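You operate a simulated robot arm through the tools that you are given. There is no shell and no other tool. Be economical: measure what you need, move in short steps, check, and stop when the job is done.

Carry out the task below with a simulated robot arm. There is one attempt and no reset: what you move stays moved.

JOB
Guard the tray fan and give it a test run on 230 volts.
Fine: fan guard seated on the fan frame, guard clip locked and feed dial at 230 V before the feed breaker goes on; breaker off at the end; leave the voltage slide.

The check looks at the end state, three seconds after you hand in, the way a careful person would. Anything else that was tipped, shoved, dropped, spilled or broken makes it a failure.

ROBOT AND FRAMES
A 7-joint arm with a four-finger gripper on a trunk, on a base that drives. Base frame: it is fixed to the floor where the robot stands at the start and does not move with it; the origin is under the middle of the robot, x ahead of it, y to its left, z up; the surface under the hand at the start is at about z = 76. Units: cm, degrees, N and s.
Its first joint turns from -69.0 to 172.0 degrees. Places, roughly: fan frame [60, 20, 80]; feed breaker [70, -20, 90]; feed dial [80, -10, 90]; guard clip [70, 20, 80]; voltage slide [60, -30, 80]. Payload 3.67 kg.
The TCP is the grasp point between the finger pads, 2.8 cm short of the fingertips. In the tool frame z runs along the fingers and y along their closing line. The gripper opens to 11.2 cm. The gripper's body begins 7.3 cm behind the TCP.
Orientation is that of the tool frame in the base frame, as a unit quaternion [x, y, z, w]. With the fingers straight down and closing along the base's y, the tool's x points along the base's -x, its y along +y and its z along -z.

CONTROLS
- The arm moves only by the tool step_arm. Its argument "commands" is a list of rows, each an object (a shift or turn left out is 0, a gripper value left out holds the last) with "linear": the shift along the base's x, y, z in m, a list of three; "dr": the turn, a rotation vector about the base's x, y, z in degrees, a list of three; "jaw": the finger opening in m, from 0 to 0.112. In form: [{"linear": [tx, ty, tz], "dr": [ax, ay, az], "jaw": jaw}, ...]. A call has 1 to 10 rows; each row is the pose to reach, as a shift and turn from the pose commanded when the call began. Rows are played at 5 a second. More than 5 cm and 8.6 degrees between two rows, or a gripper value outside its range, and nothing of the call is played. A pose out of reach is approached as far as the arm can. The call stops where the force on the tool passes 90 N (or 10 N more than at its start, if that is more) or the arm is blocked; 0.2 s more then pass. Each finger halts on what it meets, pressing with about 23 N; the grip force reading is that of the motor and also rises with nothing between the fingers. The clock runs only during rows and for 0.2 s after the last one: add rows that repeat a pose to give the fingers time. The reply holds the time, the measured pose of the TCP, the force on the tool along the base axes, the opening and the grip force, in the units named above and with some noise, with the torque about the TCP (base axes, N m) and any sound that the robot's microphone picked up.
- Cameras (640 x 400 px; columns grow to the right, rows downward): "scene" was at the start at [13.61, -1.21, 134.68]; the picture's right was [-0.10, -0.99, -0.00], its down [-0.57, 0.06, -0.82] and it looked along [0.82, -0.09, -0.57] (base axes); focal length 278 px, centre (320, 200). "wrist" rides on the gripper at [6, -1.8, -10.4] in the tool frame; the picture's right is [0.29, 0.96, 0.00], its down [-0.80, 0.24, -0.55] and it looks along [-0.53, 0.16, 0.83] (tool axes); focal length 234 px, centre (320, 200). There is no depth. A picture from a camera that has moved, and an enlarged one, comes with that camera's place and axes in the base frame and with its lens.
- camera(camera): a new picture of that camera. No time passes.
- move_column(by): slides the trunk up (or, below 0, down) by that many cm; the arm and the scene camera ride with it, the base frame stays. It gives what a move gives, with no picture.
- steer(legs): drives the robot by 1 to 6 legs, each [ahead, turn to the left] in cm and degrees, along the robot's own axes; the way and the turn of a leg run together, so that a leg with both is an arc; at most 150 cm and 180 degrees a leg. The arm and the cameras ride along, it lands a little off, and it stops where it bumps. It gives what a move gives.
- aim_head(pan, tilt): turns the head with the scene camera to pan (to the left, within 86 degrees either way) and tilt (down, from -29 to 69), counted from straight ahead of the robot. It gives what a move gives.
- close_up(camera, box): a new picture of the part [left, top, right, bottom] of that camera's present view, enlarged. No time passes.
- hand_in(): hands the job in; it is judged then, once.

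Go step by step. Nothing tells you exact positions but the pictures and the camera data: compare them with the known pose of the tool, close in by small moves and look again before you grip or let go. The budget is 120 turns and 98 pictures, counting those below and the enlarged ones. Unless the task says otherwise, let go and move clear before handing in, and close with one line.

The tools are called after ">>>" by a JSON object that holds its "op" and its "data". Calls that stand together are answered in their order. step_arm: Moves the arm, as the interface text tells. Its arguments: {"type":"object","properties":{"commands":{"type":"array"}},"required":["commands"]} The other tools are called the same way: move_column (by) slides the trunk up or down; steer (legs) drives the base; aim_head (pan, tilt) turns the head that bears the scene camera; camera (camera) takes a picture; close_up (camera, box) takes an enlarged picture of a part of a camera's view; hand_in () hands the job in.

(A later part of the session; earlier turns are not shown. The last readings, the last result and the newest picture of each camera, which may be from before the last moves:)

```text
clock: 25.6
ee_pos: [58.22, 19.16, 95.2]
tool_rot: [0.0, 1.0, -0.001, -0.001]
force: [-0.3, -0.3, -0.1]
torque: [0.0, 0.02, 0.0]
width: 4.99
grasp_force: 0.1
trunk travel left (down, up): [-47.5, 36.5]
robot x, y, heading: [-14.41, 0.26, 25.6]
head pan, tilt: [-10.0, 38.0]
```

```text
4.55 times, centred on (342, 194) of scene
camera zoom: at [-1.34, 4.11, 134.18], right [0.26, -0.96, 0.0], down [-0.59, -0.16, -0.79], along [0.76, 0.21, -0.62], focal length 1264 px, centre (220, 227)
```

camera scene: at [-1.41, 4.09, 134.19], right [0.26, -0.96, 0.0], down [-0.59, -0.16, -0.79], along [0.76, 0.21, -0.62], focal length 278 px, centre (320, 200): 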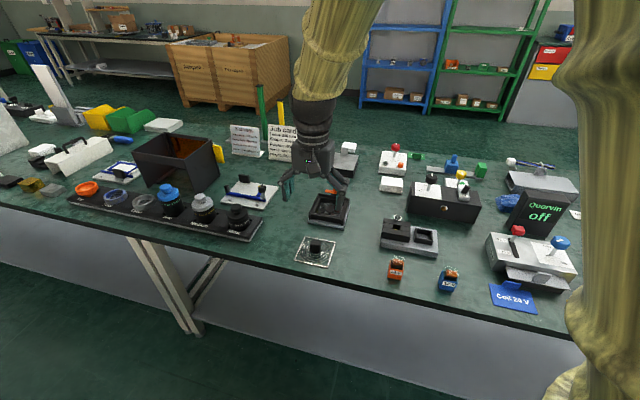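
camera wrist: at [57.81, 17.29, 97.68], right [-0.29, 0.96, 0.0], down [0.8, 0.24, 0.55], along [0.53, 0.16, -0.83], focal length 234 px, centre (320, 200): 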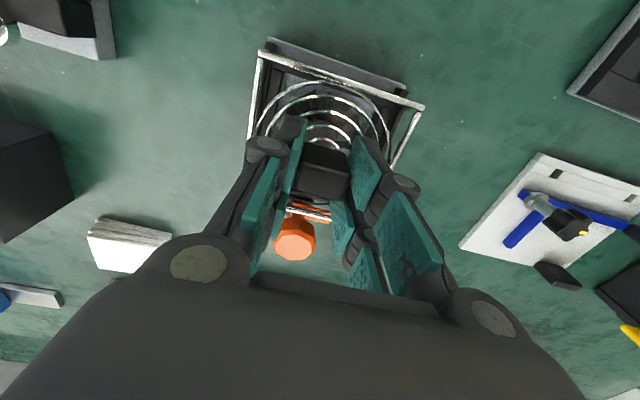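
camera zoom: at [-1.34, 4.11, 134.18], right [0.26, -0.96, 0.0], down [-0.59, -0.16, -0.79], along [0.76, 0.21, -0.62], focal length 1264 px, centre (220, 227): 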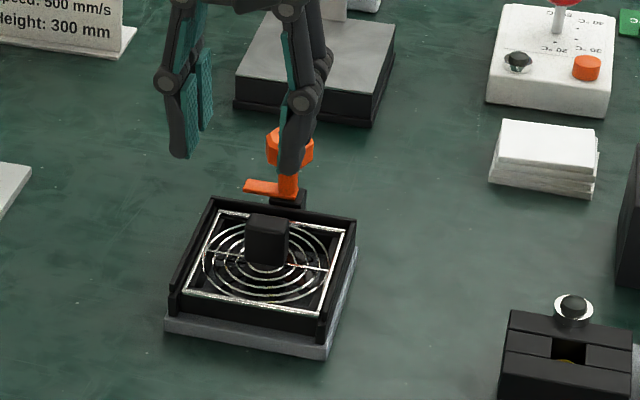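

The guard sits inside the rim. Next the clip: knob top near [72, 19.25, 83]. I'll get a better view from closer above.

>>> {"op": "step_arm", "data": {"commands": [{"linear": [0.04, 0, 0], "jaw": 0.1}, {"linear": [0.08, 0, 0], "jaw": 0.1}, {"linear": [0.08, 0, 0], "jaw": 0.1}]}}

>>> {"op": "close_up", "data": {"camera": "wrist", "box": [220, 80, 400, 240]}}

>>> {"op": "close_up", "data": {"camera": "scene", "box": [308, 155, 378, 225]}}

```text
clock: 26.4
ee_pos: [65.91, 19.42, 95.33]
tool_rot: [0.0, 1.0, -0.001, 0.0]
force: [-0.3, 0.2, -0.6]
torque: [-0.01, -0.01, 0.0]
width: 9.97
grasp_force: 0.0
trunk travel left (down, up): [-47.5, 36.5]
robot x, y, heading: [-14.18, -0.15, 25.2]
head pan, tilt: [-10.0, 38.0]
```

```text
2.50 times, centred on (310, 160) of wrist
camera zoom: at [59.98, 17.69, 105.73], right [-0.29, 0.96, 0.0], down [0.8, 0.24, 0.55], along [0.53, 0.16, -0.83], focal length 585 px, centre (345, 300)
```

zoom: 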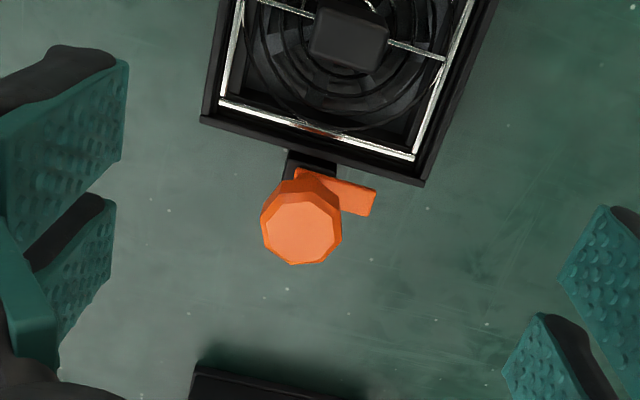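

```text
5.71 times, centred on (343, 190) of scene
camera zoom: at [-1.42, 4.11, 134.2], right [0.26, -0.96, 0.0], down [-0.59, -0.16, -0.79], along [0.76, 0.21, -0.62], focal length 1590 px, centre (189, 257)
```

zoom: 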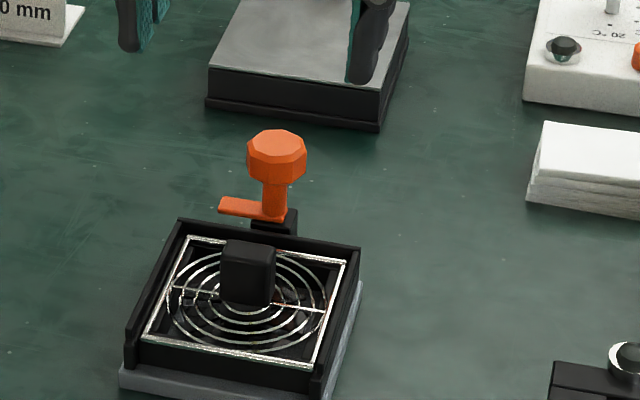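

Clip knob axis is about 4.5 cm ahead and 0.4 cm right of the TCP, top ≈ z 84.8, with the latch arm pointing +y; it must swing 90° CCW over the guard. I'll pre-rotate the tool −45° and come above it.

>>> {"op": "step_arm", "data": {"commands": [{"linear": [0.01, -0.001, 0], "dr": [0, 0, -8], "jaw": 0.07}, {"linear": [0.02, -0.002, 0], "dr": [0, 0, -16]}, {"linear": [0.03, -0.003, 0], "dr": [0, 0, -24]}, {"linear": [0.04, -0.004, 0], "dr": [0, 0, -32]}, {"linear": [0.045, -0.004, 0], "dr": [0, 0, -40]}, {"linear": [0.045, -0.004, -0.01], "dr": [0, 0, -45]}, {"linear": [0.045, -0.004, -0.04], "dr": [0, 0, -45]}, {"linear": [0.045, -0.004, -0.06], "dr": [0, 0, -45]}, {"linear": [0.045, -0.004, -0.06], "dr": [0, 0, -45]}]}}

>>> {"op": "camera", "data": {"camera": "wrist"}}

>>> {"op": "close_up", "data": {"camera": "scene", "box": [298, 145, 388, 225]}}

```text
clock: 28.4
ee_pos: [70.62, 18.47, 89.51]
tool_rot: [0.382, 0.924, 0.0, 0.0]
force: [0.6, 0.6, 0.5]
torque: [-0.01, 0.01, 0.0]
width: 7.01
grasp_force: 0.1
trunk travel left (down, up): [-47.5, 36.5]
robot x, y, heading: [-14.31, 0.24, 25.4]
head pan, tilt: [-10.0, 38.0]
```

```text
53 pictures are left
camera wrist: at [65.03, 21.39, 99.9], right [0.47, 0.88, 0.0], down [0.73, -0.4, 0.55], along [0.49, -0.26, -0.83], focal length 234 px, centre (320, 200)
```

wrist: 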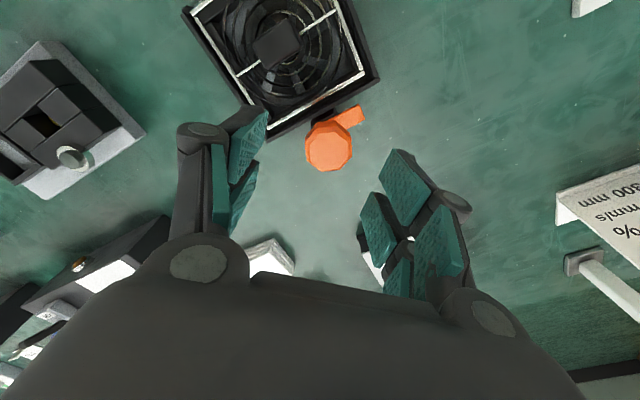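

```text
5.00 times, centred on (343, 185) of scene
camera zoom: at [-1.38, 4.1, 134.19], right [0.26, -0.96, 0.0], down [-0.59, -0.16, -0.79], along [0.76, 0.21, -0.62], focal length 1391 px, centre (205, 275)
```

zoom: 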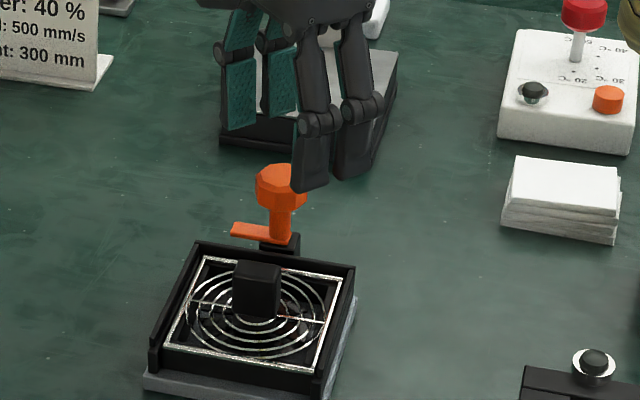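

The knob is ~0.75 cm to the +y side of the tool axis now. I'll correct, lower a bit, and look again.

>>> {"op": "step_arm", "data": {"commands": [{"linear": [0.001, 0.0075, 0.0]}, {"linear": [0.001, 0.0075, -0.015]}, {"linear": [0.001, 0.0075, -0.015]}]}}

>>> {"op": "camera", "data": {"camera": "wrist"}}

>>> {"op": "close_up", "data": {"camera": "scene", "box": [298, 145, 388, 225]}}

```text
clock: 29.2
ee_pos: [70.59, 19.2, 87.98]
tool_rot: [0.383, 0.924, 0.0, -0.001]
force: [-1.1, 0.7, 0.1]
torque: [-0.01, 0.02, 0.01]
width: 6.99
grasp_force: 0.1
trunk travel left (down, up): [-47.5, 36.5]
robot x, y, heading: [-14.21, -0.37, 25.3]
head pan, tilt: [-10.0, 38.0]
```

```text
51 pictures are left
camera wrist: at [65.12, 22.25, 98.31], right [0.47, 0.88, 0.0], down [0.73, -0.39, 0.55], along [0.49, -0.26, -0.83], focal length 234 px, centre (320, 200)
```

wrist: 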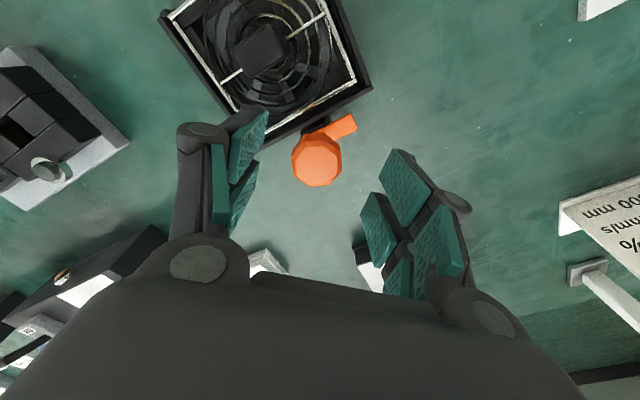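

```text
5.00 times, centred on (343, 185) of scene
camera zoom: at [-1.4, 4.11, 134.19], right [0.26, -0.96, 0.0], down [-0.59, -0.16, -0.79], along [0.76, 0.21, -0.62], focal length 1391 px, centre (205, 275)
```

zoom: 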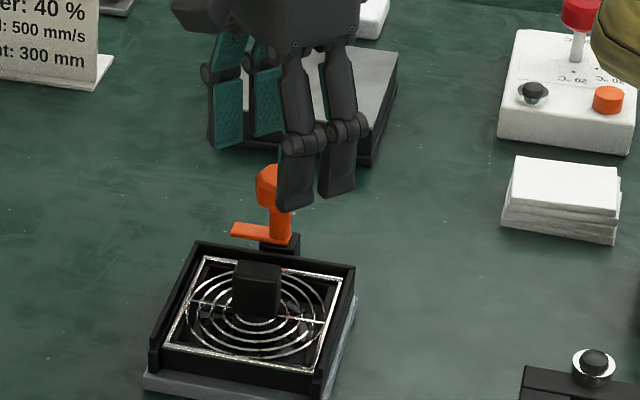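

Centred well now. Descend to knob height with a slight correction, then grip.

>>> {"op": "step_arm", "data": {"commands": [{"linear": [-0.0008, -0.0015, -0.015]}, {"linear": [-0.0008, -0.0015, -0.033]}, {"linear": [-0.0008, -0.0015, -0.037]}, {"linear": [-0.0008, -0.0015, -0.037], "jaw": 0.02}, {"linear": [-0.0008, -0.0015, -0.037], "jaw": 0.02}, {"linear": [-0.0008, -0.0015, -0.037], "jaw": 0.02}]}}

>>> {"op": "close_up", "data": {"camera": "scene", "box": [298, 145, 388, 225]}}

```text
clock: 30.6
ee_pos: [70.61, 19.12, 83.99]
tool_rot: [0.382, 0.924, 0.001, 0.0]
force: [-2.8, -3.3, -0.8]
torque: [-0.18, -0.16, -0.02]
width: 3.14
grasp_force: 45.3
trunk travel left (down, up): [-47.5, 36.5]
robot x, y, heading: [-14.24, -0.15, 25.5]
head pan, tilt: [-10.0, 38.0]
```

```text
5.00 times, centred on (343, 185) of scene
camera zoom: at [-1.38, 4.08, 134.19], right [0.26, -0.96, 0.0], down [-0.59, -0.16, -0.79], along [0.76, 0.21, -0.62], focal length 1391 px, centre (205, 275)
```

zoom: 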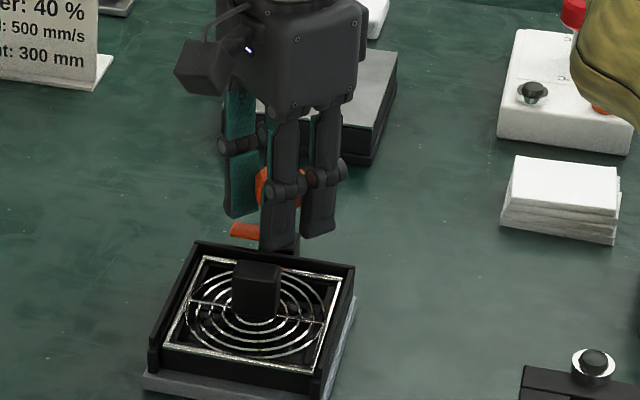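

Gripped at 3.1 cm. Rotate CCW in small steps, watching torque.

>>> {"op": "step_arm", "data": {"commands": [{"linear": [0, 0, 0], "dr": [0, 0, 7]}, {"dr": [0, 0, 14]}, {"dr": [0, 0, 21]}, {"dr": [0, 0, 28]}, {"dr": [0, 0, 35]}, {"dr": [0, 0, 35]}]}}

>>> {"op": "close_up", "data": {"camera": "scene", "box": [298, 145, 388, 225]}}

>>> {"op": "close_up", "data": {"camera": "wrist", "box": [200, 60, 440, 260]}}

```text
clock: 32.0
ee_pos: [70.56, 19.03, 84.06]
tool_rot: [0.088, 0.996, 0.0, -0.002]
force: [-7.5, -10.1, -11.6]
torque: [-0.07, 0.01, -0.02]
width: 3.11
grasp_force: 44.7
trunk travel left (down, up): [-47.5, 36.5]
robot x, y, heading: [-13.67, 0.01, 25.4]
head pan, tilt: [-10.0, 38.0]
```

```text
5.00 times, centred on (343, 185) of scene
camera zoom: at [-1.31, 4.03, 134.18], right [0.26, -0.96, 0.0], down [-0.59, -0.16, -0.79], along [0.76, 0.21, -0.62], focal length 1391 px, centre (205, 275)
```

zoom: 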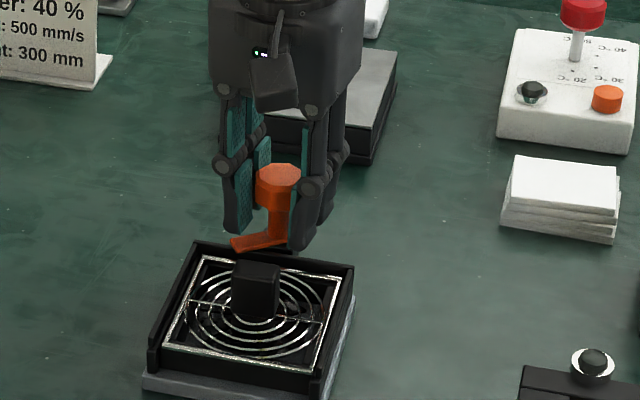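

```text
2.00 times, centred on (320, 160) of wrist
camera zoom: at [64.39, 18.34, 94.49], right [-0.12, 0.99, 0.0], down [0.83, 0.1, 0.55], along [0.55, 0.07, -0.83], focal length 468 px, centre (320, 280)
```

zoom: 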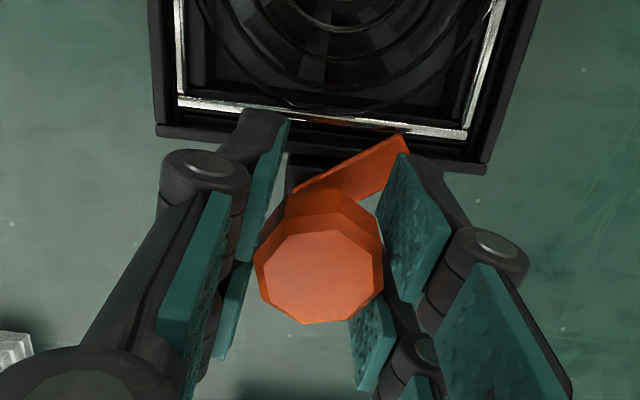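

The latch arm is swinging with the knob toward the guard. Continue to 90°.

>>> {"op": "step_arm", "data": {"commands": [{"dr": [0, 0, 8]}, {"dr": [0, 0, 16]}, {"dr": [0, 0, 24]}, {"dr": [0, 0, 32]}, {"dr": [0, 0, 40]}, {"dr": [0, 0, 48]}, {"dr": [0, 0, 55]}, {"dr": [0, 0, 55]}]}}

>>> {"op": "close_up", "data": {"camera": "scene", "box": [298, 145, 388, 225]}}

>>> {"op": "camera", "data": {"camera": "wrist"}}

```text
clock: 33.8
ee_pos: [70.57, 19.14, 84.17]
tool_rot: [-0.382, 0.924, 0.001, 0.0]
force: [-13.3, -22.5, -1.5]
torque: [-0.16, 0.3, -0.43]
width: 3.1
grasp_force: 44.9
trunk travel left (down, up): [-47.5, 36.5]
robot x, y, heading: [-14.27, 0.33, 25.4]
head pan, tilt: [-10.0, 38.0]
```

```text
5.00 times, centred on (343, 185) of scene
camera zoom: at [-1.44, 3.9, 134.21], right [0.26, -0.96, 0.0], down [-0.59, -0.16, -0.79], along [0.76, 0.21, -0.62], focal length 1391 px, centre (205, 275)
```

zoom: 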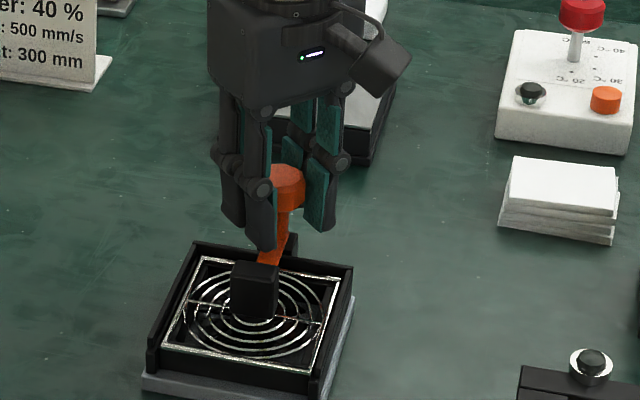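

```text
45 pictures are left
camera wrist: at [67.66, 13.57, 94.49], right [-0.88, 0.47, 0.0], down [0.39, 0.73, 0.55], along [0.26, 0.49, -0.83], focal length 234 px, centre (320, 200)
```

wrist: 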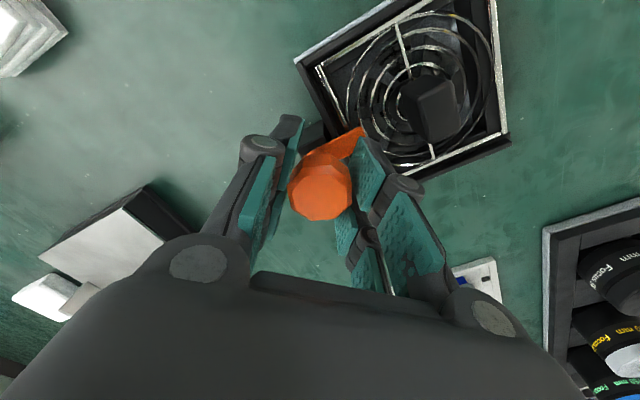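

The latch arm now points over the guard. Release and lift to check.

>>> {"op": "step_arm", "data": {"commands": [{"jaw": 0.06}, {"jaw": 0.06}, {"jaw": 0.06}, {"linear": [0, 0, 0.03]}, {"linear": [0, 0, 0.07]}, {"linear": [0, 0, 0.11]}, {"linear": [0, -0.02, 0.14]}, {"linear": [0, -0.02, 0.14]}]}}

>>> {"op": "close_up", "data": {"camera": "wrist", "box": [240, 50, 460, 190]}}

>>> {"op": "close_up", "data": {"camera": "scene", "box": [308, 155, 378, 225]}}

```text
clock: 35.6
ee_pos: [70.86, 17.18, 98.1]
tool_rot: [-0.382, 0.924, 0.0, -0.001]
force: [-1.2, 0.4, -0.6]
torque: [0.0, 0.01, 0.03]
width: 6.02
grasp_force: 0.0
trunk travel left (down, up): [-47.5, 36.5]
robot x, y, heading: [-14.06, -0.43, 25.1]
head pan, tilt: [-10.0, 38.0]
```

```text
2.86 times, centred on (350, 120) of wrist
camera zoom: at [67.86, 11.75, 108.55], right [-0.88, 0.47, 0.0], down [0.4, 0.73, 0.55], along [0.26, 0.49, -0.83], focal length 669 px, centre (234, 429)
```

zoom: 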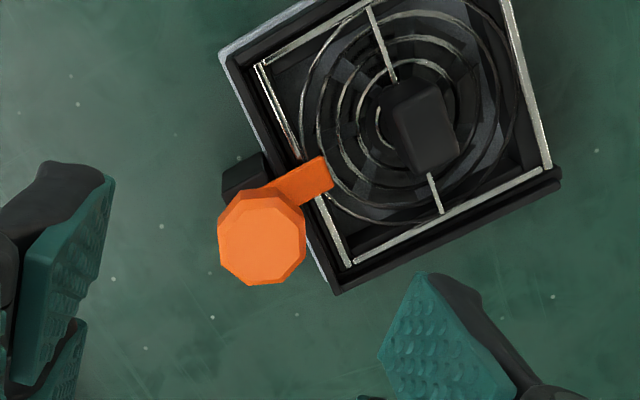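

```text
5.71 times, centred on (343, 190) of scene
camera zoom: at [-1.31, 4.14, 134.17], right [0.26, -0.96, 0.0], down [-0.59, -0.16, -0.79], along [0.76, 0.21, -0.62], focal length 1590 px, centre (189, 257)
```

zoom: 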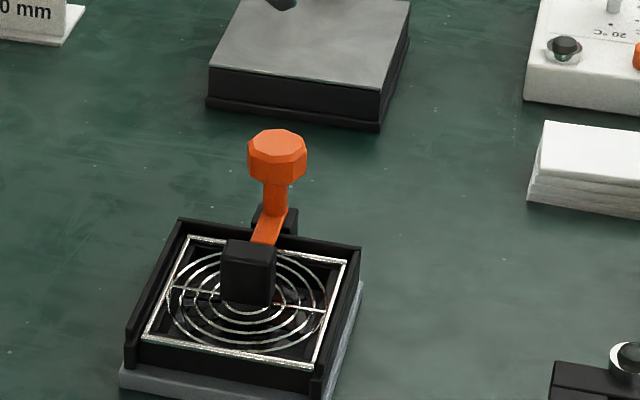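

The clip arm lies square over the guard's edge: locked. Now the feed box dial and breaker.

>>> {"op": "close_up", "data": {"camera": "scene", "box": [400, 160, 500, 235]}}

>>> {"op": "close_up", "data": {"camera": "scene", "box": [410, 170, 450, 205]}}

```text
5.33 times, centred on (450, 198) of scene
camera zoom: at [-1.31, 4.14, 134.17], right [0.26, -0.96, 0.0], down [-0.59, -0.16, -0.79], along [0.76, 0.21, -0.62], focal length 1484 px, centre (-373, 213)
```

zoom: 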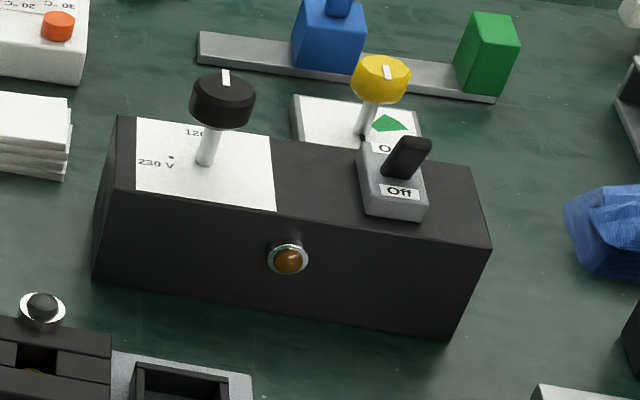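

```text
11.43 times, centred on (430, 188) of scene
camera zoom: at [-1.31, 4.14, 134.17], right [0.26, -0.96, 0.0], down [-0.59, -0.16, -0.79], along [0.76, 0.21, -0.62], focal length 3179 px, centre (-937, 343)
```

zoom: 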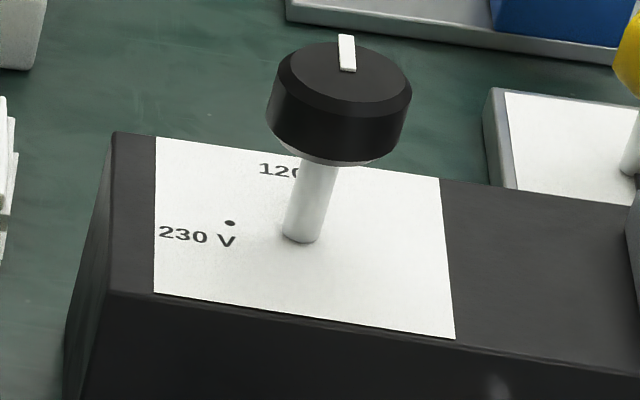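

The dial points +x (at 120) and the 230 V mark lies to its +y side, so a 90° CCW turn. I'll bring the wrist camera above it to see all marks.

>>> {"op": "step_arm", "data": {"commands": [{"linear": [-0.005, -0.035, 0.03], "dr": [0, 0, -8]}, {"linear": [-0.015, -0.075, 0.05], "dr": [0, 0, -16]}, {"linear": [-0.025, -0.115, 0.06], "dr": [0, 0, -24]}, {"linear": [-0.035, -0.155, 0.06], "dr": [0, 0, -32]}, {"linear": [-0.045, -0.195, 0.06], "dr": [0, 0, -40]}, {"linear": [-0.05, -0.235, 0.06], "dr": [0, 0, -45]}, {"linear": [-0.05, -0.252, 0.06], "dr": [0, 0, -45]}, {"linear": [-0.05, -0.252, 0.06], "dr": [0, 0, -45]}]}}

>>> {"op": "camera", "data": {"camera": "wrist"}}

>>> {"op": "camera", "data": {"camera": "scene"}}

```text
clock: 37.4
ee_pos: [65.76, -8.0, 103.83]
tool_rot: [0.0, 1.0, 0.001, 0.0]
force: [-0.3, 0.3, 0.5]
torque: [0.02, 0.02, -0.02]
width: 5.99
grasp_force: 0.0
trunk travel left (down, up): [-47.5, 36.5]
robot x, y, heading: [-14.01, -0.04, 25.3]
head pan, tilt: [-10.0, 38.0]
```

```text
40 pictures are left
camera wrist: at [59.78, -9.76, 114.2], right [-0.29, 0.96, 0.0], down [0.8, 0.24, 0.55], along [0.53, 0.16, -0.83], focal length 234 px, centre (320, 200)
```

wrist: 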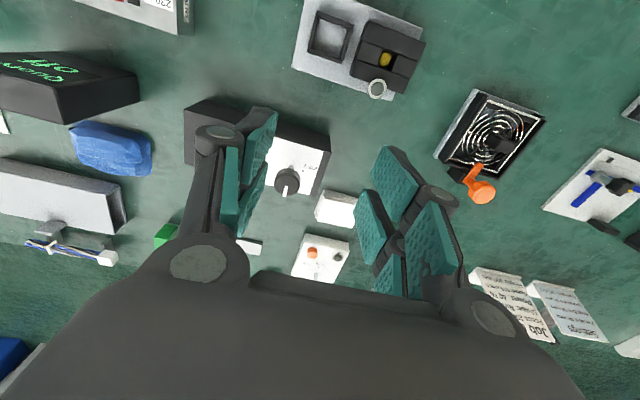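

```text
39 pictures are left
camera scene: at [-1.37, 4.08, 134.19], right [0.26, -0.96, 0.0], down [-0.59, -0.16, -0.79], along [0.76, 0.21, -0.62], focal length 278 px, centre (320, 200)
```

scene: 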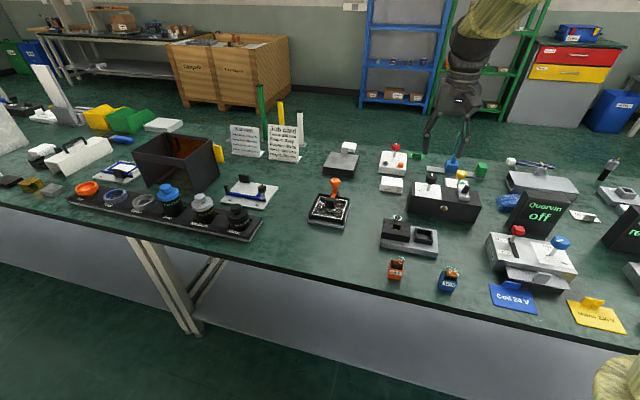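

>>> {"op": "close_up", "data": {"camera": "wrist", "box": [240, 120, 340, 210]}}

```text
4.44 times, centred on (290, 165) of wrist
camera zoom: at [59.78, -9.76, 114.2], right [-0.29, 0.96, 0.0], down [0.8, 0.24, 0.55], along [0.53, 0.16, -0.83], focal length 1041 px, centre (453, 356)
```

zoom: 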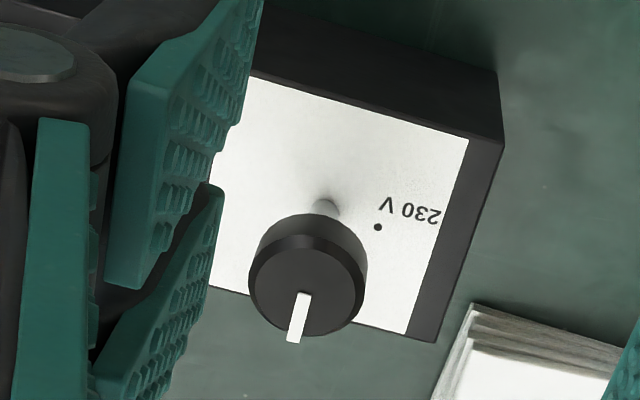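

The 230 V dot lies at ~85–90° CCW from the pointer; knob axis ≈ [74.8, -9.65], top z ≈ 88. Pre-rotate −45° and move above the dial.

>>> {"op": "step_arm", "data": {"commands": [{"linear": [0.02, -0.004, 0], "dr": [0, 0, -8], "jaw": 0.07}, {"linear": [0.04, -0.008, 0], "dr": [0, 0, -16]}, {"linear": [0.06, -0.012, 0], "dr": [0, 0, -24]}, {"linear": [0.08, -0.016, 0], "dr": [0, 0, -32]}, {"linear": [0.09, -0.0165, -0.02], "dr": [0, 0, -40]}, {"linear": [0.09, -0.0165, -0.05], "dr": [0, 0, -43]}, {"linear": [0.09, -0.0165, -0.09], "dr": [0, 0, -43]}, {"linear": [0.09, -0.0165, -0.105], "dr": [0, 0, -43]}, {"linear": [0.09, -0.0165, -0.105], "dr": [0, 0, -43]}]}}

>>> {"op": "camera", "data": {"camera": "wrist"}}

>>> {"op": "close_up", "data": {"camera": "scene", "box": [395, 140, 505, 235]}}

```text
clock: 39.4
ee_pos: [74.7, -9.71, 93.51]
tool_rot: [0.366, 0.93, 0.0, -0.001]
force: [1.2, 0.5, -0.9]
torque: [0.0, -0.01, -0.01]
width: 6.99
grasp_force: 0.1
trunk travel left (down, up): [-47.5, 36.5]
robot x, y, heading: [-14.06, -0.19, 25.5]
head pan, tilt: [-10.0, 38.0]
```

```text
37 pictures are left
camera wrist: at [69.06, -6.8, 103.94], right [0.44, 0.9, 0.0], down [0.75, -0.37, 0.55], along [0.5, -0.24, -0.83], focal length 234 px, centre (320, 200)
```

wrist: 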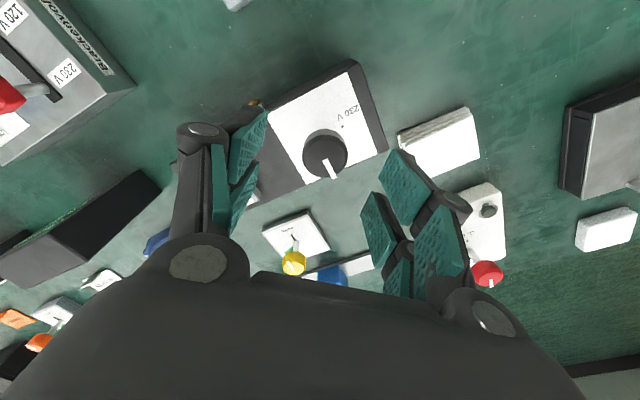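

```text
4.21 times, centred on (450, 188) of scene
camera zoom: at [-1.37, 4.07, 134.19], right [0.26, -0.96, 0.0], down [-0.59, -0.16, -0.79], along [0.76, 0.21, -0.62], focal length 1171 px, centre (-227, 253)
```

zoom: 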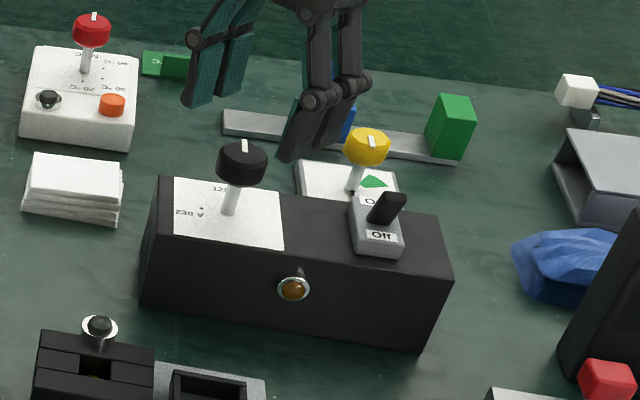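

Knob is within ~3 mm of the tool axis. Correct, descend to knob height, and grip.

>>> {"op": "step_arm", "data": {"commands": [{"linear": [0.002, 0.0025, -0.02]}, {"linear": [0.002, 0.0025, -0.04]}, {"linear": [0.002, 0.0025, -0.054]}, {"linear": [0.002, 0.0025, -0.054]}]}}

>>> {"op": "camera", "data": {"camera": "wrist"}}

>>> {"op": "close_up", "data": {"camera": "scene", "box": [395, 140, 505, 235]}}

```text
clock: 40.4
ee_pos: [74.77, -9.7, 87.96]
tool_rot: [0.366, 0.93, 0.0, -0.001]
force: [0.0, 0.7, 0.2]
torque: [-0.02, 0.0, -0.05]
width: 6.99
grasp_force: 0.0
trunk travel left (down, up): [-47.5, 36.5]
robot x, y, heading: [-14.11, -0.12, 25.1]
head pan, tilt: [-10.0, 38.0]
```

```text
35 pictures are left
camera wrist: at [69.15, -6.81, 98.49], right [0.44, 0.9, 0.0], down [0.75, -0.37, 0.55], along [0.5, -0.24, -0.83], focal length 234 px, centre (320, 200)
```

wrist: 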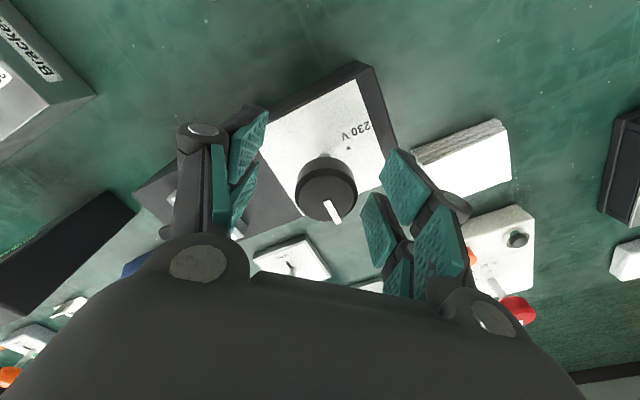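

```text
4.21 times, centred on (450, 188) of scene
camera zoom: at [-1.39, 4.08, 134.19], right [0.26, -0.96, 0.0], down [-0.59, -0.16, -0.79], along [0.76, 0.21, -0.62], focal length 1171 px, centre (-227, 253)
```

zoom: 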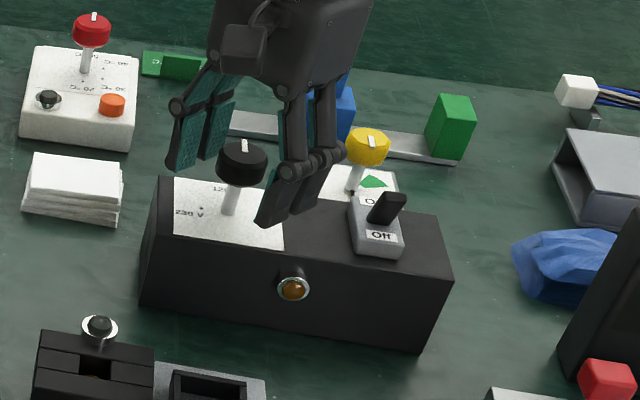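

Slight shift left, then close on the dial.

>>> {"op": "step_arm", "data": {"commands": [{"linear": [0.0015, 0.003, 0.002]}, {"linear": [0.0015, 0.003, 0.002]}, {"linear": [0.0015, 0.003, 0.002], "jaw": 0.02}, {"linear": [0.0015, 0.003, 0.002], "jaw": 0.02}, {"linear": [0.0015, 0.003, 0.002], "jaw": 0.02}]}}

```text
clock: 41.6
ee_pos: [75.01, -9.12, 88.35]
tool_rot: [0.367, 0.93, 0.001, -0.001]
force: [9.1, 6.2, 0.3]
torque: [0.15, -0.23, 0.07]
width: 3.31
grasp_force: 44.9
trunk travel left (down, up): [-47.5, 36.5]
robot x, y, heading: [-13.71, -0.42, 25.4]
head pan, tilt: [-10.0, 38.0]
```

Gripped at 3.3 cm with modest side force. Rotate CCW in steps.

>>> {"op": "step_arm", "data": {"commands": [{"linear": [0.001, 0.0008, 0], "dr": [0, 0, 8]}, {"linear": [0.001, 0.0008, 0], "dr": [0, 0, 16]}, {"linear": [0.001, 0.0008, 0], "dr": [0, 0, 24]}, {"linear": [0.001, 0.0008, 0], "dr": [0, 0, 32]}, {"linear": [0.001, 0.0008, 0], "dr": [0, 0, 40]}, {"linear": [0.001, 0.0008, 0], "dr": [0, 0, 40]}]}}

>>> {"op": "close_up", "data": {"camera": "wrist", "box": [240, 80, 420, 230]}}

```text
clock: 43.0
ee_pos: [74.92, -9.47, 88.37]
tool_rot: [0.026, 1.0, 0.0, -0.001]
force: [-22.1, -35.5, -1.6]
torque: [-0.55, 1.27, -0.18]
width: 3.28
grasp_force: 44.4
trunk travel left (down, up): [-47.5, 36.5]
robot x, y, heading: [-13.9, -0.03, 25.3]
head pan, tilt: [-10.0, 38.0]
```

```text
2.67 times, centred on (330, 155) of wrist
camera zoom: at [68.83, -10.95, 98.74], right [-0.24, 0.97, 0.0], down [0.81, 0.2, 0.55], along [0.54, 0.13, -0.83], focal length 624 px, centre (293, 320)
```

zoom: 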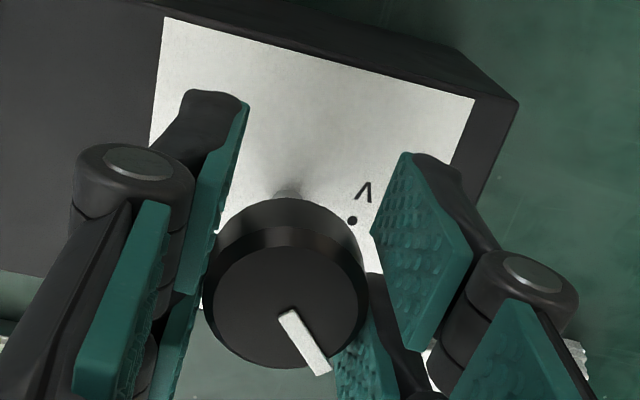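

The pointer follows. Side load grew to ~40 N, so I'll ease the hand back before continuing.

>>> {"op": "step_arm", "data": {"commands": [{"linear": [-0.001, -0.0015, 0]}, {"linear": [-0.0015, -0.0025, 0]}, {"linear": [-0.0015, -0.0025, 0]}]}}

```text
clock: 43.8
ee_pos: [74.85, -9.43, 88.26]
tool_rot: [0.026, 1.0, 0.001, -0.001]
force: [-13.4, -25.5, -8.5]
torque: [-0.31, -0.44, -0.12]
width: 3.26
grasp_force: 44.5
trunk travel left (down, up): [-47.5, 36.5]
robot x, y, heading: [-14.12, -0.08, 25.3]
head pan, tilt: [-10.0, 38.0]
```

>>> {"op": "step_arm", "data": {"commands": [{"linear": [-0.0015, -0.003, 0]}, {"linear": [-0.0015, -0.004, 0]}, {"linear": [-0.0015, -0.004, 0]}]}}

```text
clock: 44.6
ee_pos: [74.8, -9.6, 88.29]
tool_rot: [0.026, 1.0, 0.001, 0.0]
force: [6.6, 3.2, -7.0]
torque: [0.49, -0.2, 0.07]
width: 3.31
grasp_force: 44.7
trunk travel left (down, up): [-47.5, 36.5]
robot x, y, heading: [-14.24, 0.05, 25.5]
head pan, tilt: [-10.0, 38.0]
```

Side load is small again. Continue rotating another 47°.

>>> {"op": "step_arm", "data": {"commands": [{"dr": [0, 0, 8]}, {"dr": [0, 0, 16]}, {"dr": [0, 0, 24]}, {"dr": [0, 0, 24]}]}}

```text
clock: 45.6
ee_pos: [74.96, -9.76, 88.36]
tool_rot: [-0.184, 0.983, 0.0, -0.001]
force: [11.7, 3.1, 2.7]
torque: [-0.03, 0.33, 0.01]
width: 3.3
grasp_force: 45.1
trunk travel left (down, up): [-47.5, 36.5]
robot x, y, heading: [-14.23, -0.43, 25.1]
head pan, tilt: [-10.0, 38.0]
```

>>> {"op": "step_arm", "data": {"commands": [{"dr": [0, 0, 8]}, {"dr": [0, 0, 16]}, {"dr": [0, 0, 23]}, {"dr": [0, 0, 23]}]}}

>>> {"op": "close_up", "data": {"camera": "wrist", "box": [240, 80, 420, 230]}}

>>> {"op": "close_up", "data": {"camera": "scene", "box": [395, 140, 505, 235]}}

```text
clock: 46.6
ee_pos: [74.96, -9.91, 88.31]
tool_rot: [-0.374, 0.927, 0.0, 0.001]
force: [32.2, -6.7, 13.6]
torque: [-0.15, -0.83, -0.25]
width: 3.27
grasp_force: 44.9
trunk travel left (down, up): [-47.5, 36.5]
robot x, y, heading: [-13.82, -0.14, 25.4]
head pan, tilt: [-10.0, 38.0]
```

```text
2.67 times, centred on (330, 155) of wrist
camera zoom: at [71.93, -15.3, 98.71], right [-0.87, 0.49, 0.0], down [0.41, 0.73, 0.55], along [0.27, 0.48, -0.83], focal length 624 px, centre (293, 320)
```

zoom: 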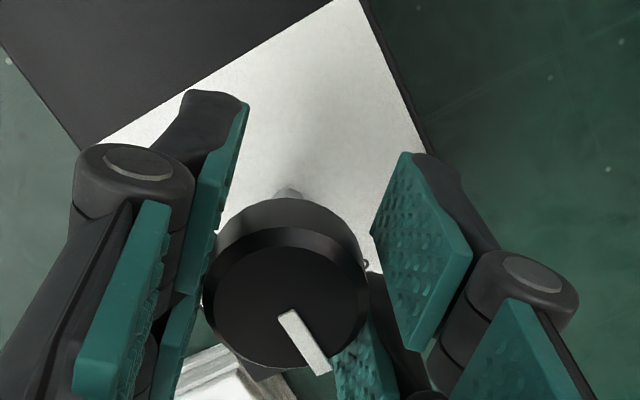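

```text
4.21 times, centred on (450, 188) of scene
camera zoom: at [-1.18, 3.97, 134.19], right [0.26, -0.96, 0.0], down [-0.6, -0.16, -0.79], along [0.76, 0.21, -0.62], focal length 1171 px, centre (-227, 253)
```

zoom: 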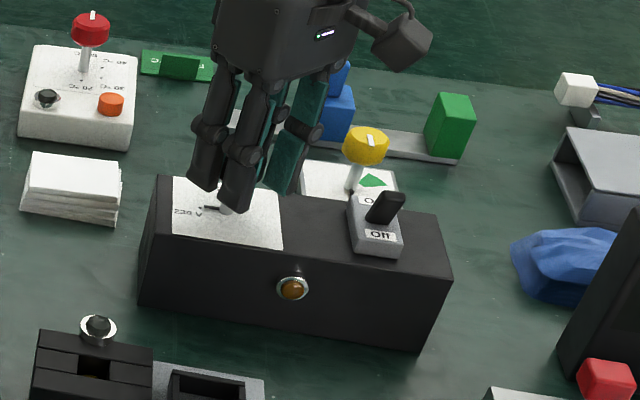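

Turned 87°. Release, rise and inspect pointer vs mark.

>>> {"op": "step_arm", "data": {"commands": [{"linear": [0.002, 0, 0]}, {"linear": [0.003, 0, 0], "jaw": 0.07}, {"linear": [0.003, 0, 0], "jaw": 0.07}, {"linear": [0.003, 0, 0], "jaw": 0.07}, {"linear": [0.0, 0, 0.04]}, {"linear": [-0.0, 0, 0.08]}, {"linear": [-0.0, -0.0, 0.12]}, {"linear": [-0.0, -0.0, 0.14]}, {"linear": [-0.0, -0.0, 0.14]}]}}

>>> {"op": "close_up", "data": {"camera": "wrist", "box": [240, 60, 400, 200]}}

>>> {"op": "close_up", "data": {"camera": "scene", "box": [400, 160, 480, 225]}}

```text
clock: 48.6
ee_pos: [74.78, -9.73, 102.25]
tool_rot: [-0.375, 0.927, -0.001, 0.0]
force: [0.3, -0.3, 0.4]
torque: [-0.01, 0.01, 0.0]
width: 6.98
grasp_force: 0.0
trunk travel left (down, up): [-47.5, 36.5]
robot x, y, heading: [-14.13, -0.24, 25.1]
head pan, tilt: [-10.0, 38.0]
```

```text
2.86 times, centred on (320, 130) of wrist
camera zoom: at [71.66, -15.13, 112.76], right [-0.87, 0.49, 0.0], down [0.41, 0.73, 0.55], along [0.27, 0.48, -0.83], focal length 669 px, centre (320, 400)
```

zoom: 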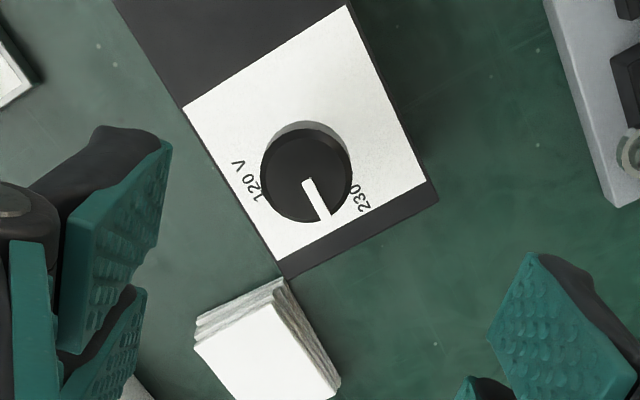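

```text
6.15 times, centred on (440, 192) of scene
camera zoom: at [-1.35, 4.05, 134.19], right [0.26, -0.96, 0.0], down [-0.59, -0.16, -0.79], along [0.76, 0.21, -0.62], focal length 1712 px, centre (-418, 246)
```

zoom: 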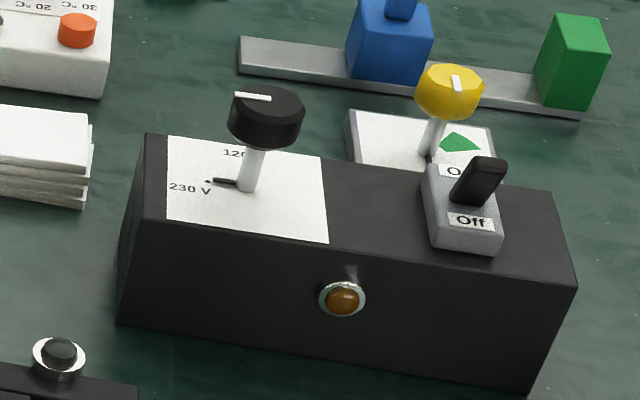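

The stem's base pointer appears aimed at the 230 V dot. Enlarge to confirm.

>>> {"op": "close_up", "data": {"camera": "scene", "box": [418, 178, 444, 196]}}

```text
16.00 times, centred on (431, 187) of scene
camera zoom: at [-1.35, 4.05, 134.19], right [0.26, -0.96, 0.0], down [-0.59, -0.16, -0.79], along [0.76, 0.21, -0.62], focal length 4451 px, centre (-1456, 408)
```

zoom: 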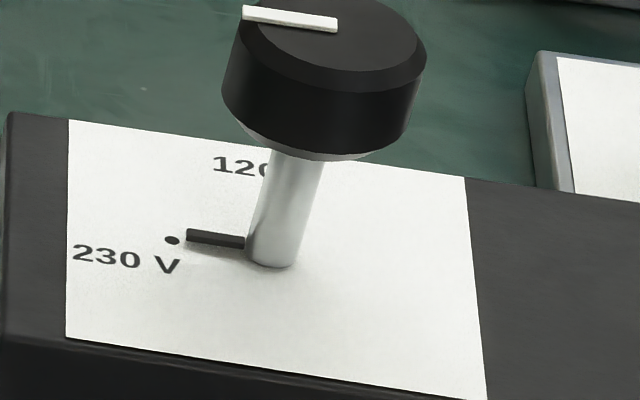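

The dial is at 230 V. Next, look at the breaker from above with the wrist camera.

>>> {"op": "step_arm", "data": {"commands": [{"linear": [-0.02, -0.02, 0], "dr": [0, 0, -8]}, {"linear": [-0.04, -0.04, 0], "dr": [0, 0, -16]}, {"linear": [-0.06, -0.06, 0], "dr": [0, 0, -24]}, {"linear": [-0.08, -0.075, -0.01], "dr": [0, 0, -32]}, {"linear": [-0.085, -0.083, -0.02], "dr": [0, 0, -40]}, {"linear": [-0.085, -0.083, -0.04], "dr": [0, 0, -44]}, {"linear": [-0.085, -0.083, -0.04], "dr": [0, 0, -44]}]}}

>>> {"op": "camera", "data": {"camera": "wrist"}}

>>> {"op": "close_up", "data": {"camera": "scene", "box": [440, 165, 490, 210]}}

```text
clock: 50.2
ee_pos: [66.46, -17.98, 98.37]
tool_rot: [0.001, 1.0, 0.0, -0.001]
force: [-0.1, -0.1, 0.1]
torque: [0.0, -0.01, -0.02]
width: 6.99
grasp_force: 0.1
trunk travel left (down, up): [-47.5, 36.5]
robot x, y, heading: [-14.0, -0.17, 25.4]
head pan, tilt: [-10.0, 38.0]
```

```text
27 pictures are left
camera wrist: at [60.4, -19.7, 108.73], right [-0.29, 0.96, 0.0], down [0.8, 0.24, 0.55], along [0.53, 0.16, -0.83], focal length 234 px, centre (320, 200)
```

wrist: 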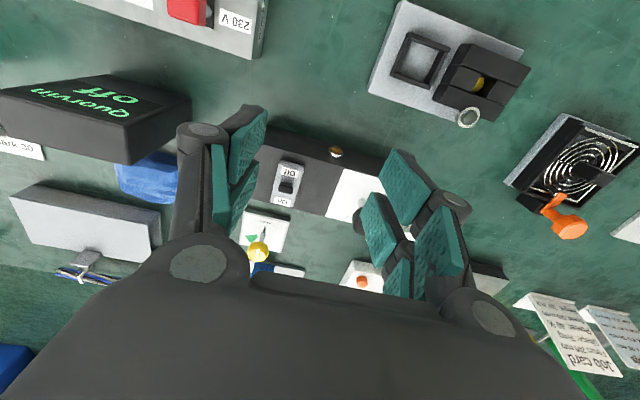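

```text
8.89 times, centred on (465, 188) of scene
camera zoom: at [-1.4, 4.05, 134.2], right [0.26, -0.96, 0.0], down [-0.59, -0.16, -0.79], along [0.76, 0.21, -0.62], focal length 2473 px, centre (-969, 311)
```

zoom: 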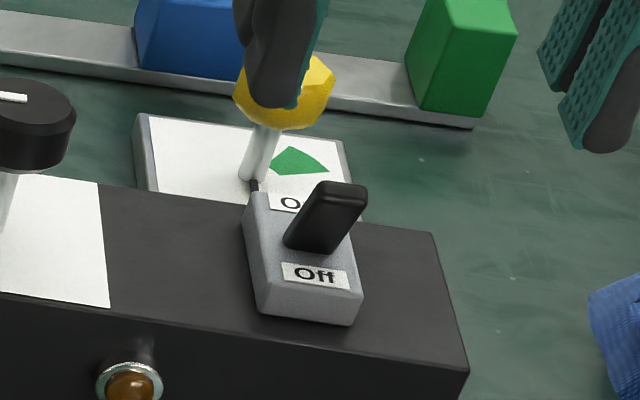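

>>> {"op": "close_up", "data": {"camera": "wrist", "box": [250, 140, 330, 220]}}

```text
5.00 times, centred on (290, 180) of wrist
camera zoom: at [60.4, -19.7, 108.73], right [-0.29, 0.96, 0.0], down [0.8, 0.24, 0.55], along [0.53, 0.16, -0.83], focal length 1171 px, centre (470, 300)
```

zoom: 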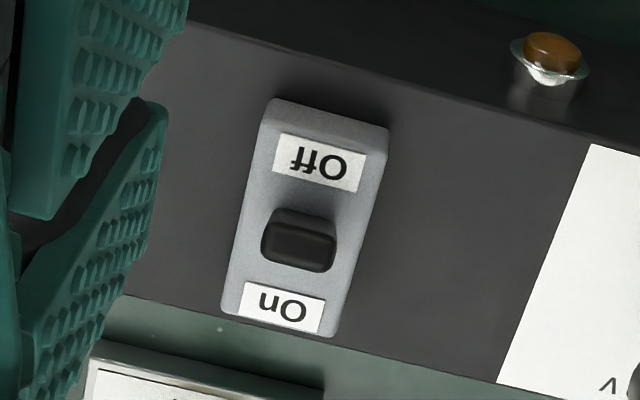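

The switch flips along x: "Off" at the near end, "On" at the far end; lever tip is near [73.5, -19.5, 87.3], leaning toward me. I'll close the fingers and come down just in front of the lever.

>>> {"op": "step_arm", "data": {"commands": [{"linear": [0.02, -0.008, -0.0], "jaw": 0.0}, {"linear": [0.035, -0.015, -0.02], "jaw": 0.0}, {"linear": [0.035, -0.015, -0.05], "jaw": 0.0}, {"linear": [0.035, -0.015, -0.08]}, {"linear": [0.035, -0.015, -0.094]}, {"linear": [0.035, -0.015, -0.094]}]}}

>>> {"op": "close_up", "data": {"camera": "scene", "box": [430, 155, 500, 215]}}

>>> {"op": "close_up", "data": {"camera": "wrist", "box": [240, 120, 400, 240]}}

```text
clock: 51.6
ee_pos: [69.84, -19.51, 88.9]
tool_rot: [0.0, 1.0, 0.0, -0.001]
force: [-0.1, 0.9, -0.5]
torque: [0.01, -0.02, 0.03]
width: 0.0
grasp_force: 22.8
trunk travel left (down, up): [-47.5, 36.5]
robot x, y, heading: [-13.83, -0.15, 25.4]
head pan, tilt: [-10.0, 38.0]
```

```text
6.67 times, centred on (465, 185) of scene
camera zoom: at [-1.35, 4.03, 134.19], right [0.26, -0.96, 0.0], down [-0.59, -0.16, -0.79], along [0.76, 0.21, -0.62], focal length 1854 px, centre (-647, 300)
```

zoom: 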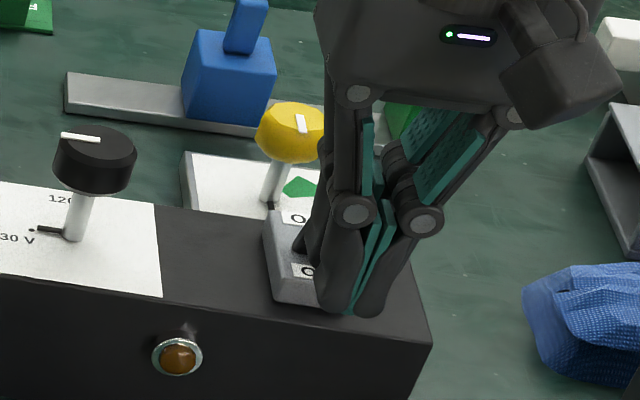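

```text
3.33 times, centred on (320, 180) of wrist
camera zoom: at [63.96, -21.16, 99.37], right [-0.29, 0.96, 0.0], down [0.8, 0.24, 0.55], along [0.53, 0.16, -0.83], focal length 781 px, centre (320, 267)
```

zoom: 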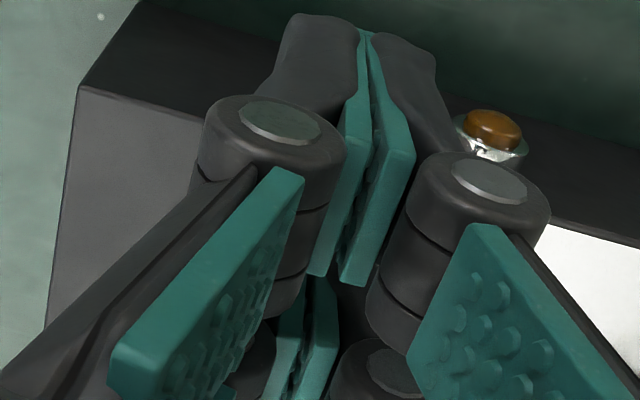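

Fingers are in line with the lever (to ~3 mm). Push gently forward in steps.

>>> {"op": "step_arm", "data": {"commands": [{"linear": [0.01, 0.002, 0]}, {"linear": [0.02, 0.002, 0]}, {"linear": [0.027, 0.002, 0]}, {"linear": [0.033, 0.002, 0]}, {"linear": [0.033, 0.002, 0]}]}}

>>> {"op": "close_up", "data": {"camera": "scene", "box": [430, 155, 500, 215]}}

```text
clock: 52.8
ee_pos: [73.21, -19.22, 88.84]
tool_rot: [0.0, 1.0, -0.001, -0.001]
force: [0.3, 0.1, 0.1]
torque: [0.0, -0.02, 0.02]
width: 0.0
grasp_force: 35.9
trunk travel left (down, up): [-47.5, 36.5]
robot x, y, heading: [-14.17, -0.06, 25.3]
head pan, tilt: [-10.0, 38.0]
```

```text
6.67 times, centred on (465, 185) of scene
camera zoom: at [-1.35, 4.04, 134.19], right [0.26, -0.96, 0.0], down [-0.59, -0.16, -0.79], along [0.76, 0.21, -0.62], focal length 1854 px, centre (-647, 300)
```

zoom: 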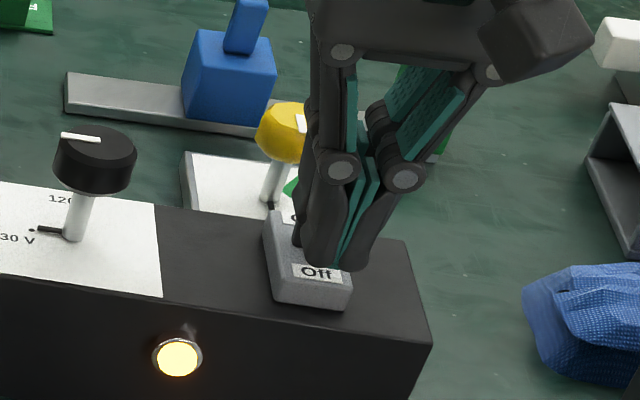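

The amber lamp is lit: the breaker is on. I'll back off, let the fan run a moment, and look.

>>> {"op": "step_arm", "data": {"commands": [{"linear": [-0.015, 0, 0]}, {"linear": [-0.015, 0, 0.04]}, {"linear": [-0.015, 0, 0.07]}, {"linear": [-0.015, 0, 0.07]}, {"linear": [-0.015, 0, 0.07]}, {"linear": [-0.015, 0, 0.07]}, {"linear": [-0.015, 0, 0.07]}, {"linear": [-0.015, 0, 0.07]}]}}

>>> {"op": "close_up", "data": {"camera": "scene", "box": [300, 150, 500, 240]}}

>>> {"op": "close_up", "data": {"camera": "scene", "box": [440, 165, 490, 210]}}

>>> {"op": "close_up", "data": {"camera": "wrist", "box": [220, 100, 420, 220]}}

```text
clock: 54.6
ee_pos: [71.49, -19.38, 96.09]
tool_rot: [0.0, 1.0, 0.0, -0.001]
force: [0.7, 0.3, -0.9]
torque: [0.01, 0.01, 0.01]
width: 0.0
grasp_force: 35.6
trunk travel left (down, up): [-47.5, 36.5]
robot x, y, heading: [-13.76, -0.27, 25.3]
head pan, tilt: [-10.0, 38.0]
```

```text
3.20 times, centred on (400, 195) of scene
camera zoom: at [-1.34, 4.03, 134.19], right [0.26, -0.96, 0.0], down [-0.59, -0.16, -0.79], along [0.76, 0.21, -0.62], focal length 890 px, centre (64, 216)
```

zoom: 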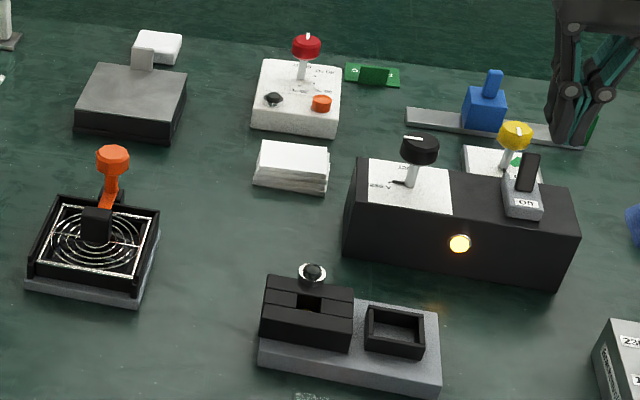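

```text
8.89 times, centred on (465, 188) of scene
camera zoom: at [-1.34, 4.03, 134.19], right [0.26, -0.96, 0.0], down [-0.59, -0.16, -0.79], along [0.76, 0.21, -0.62], focal length 2473 px, centre (-969, 311)
```

zoom: 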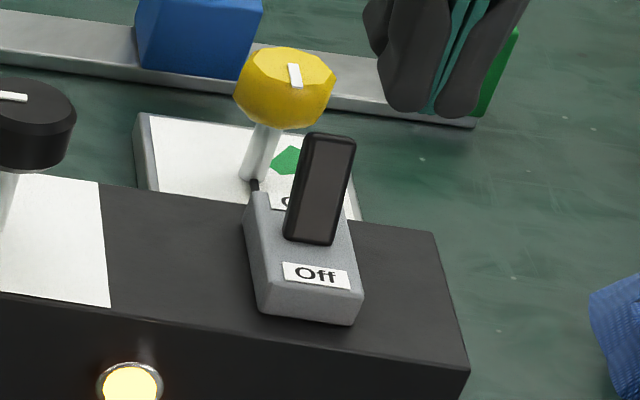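

```text
3.20 times, centred on (320, 160) of wrist
camera zoom: at [65.44, -21.11, 106.41], right [-0.29, 0.96, 0.0], down [0.8, 0.24, 0.55], along [0.53, 0.16, -0.83], focal length 749 px, centre (320, 328)
```

zoom: 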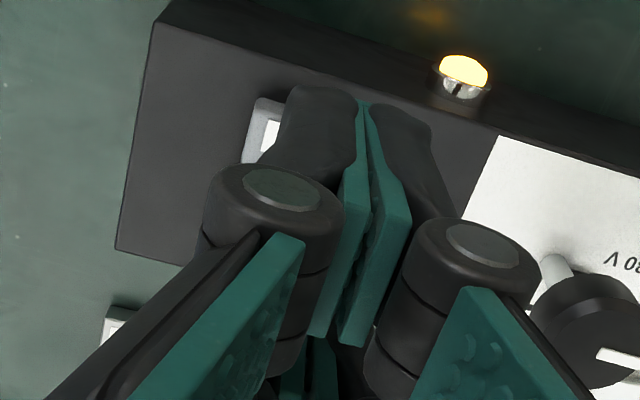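

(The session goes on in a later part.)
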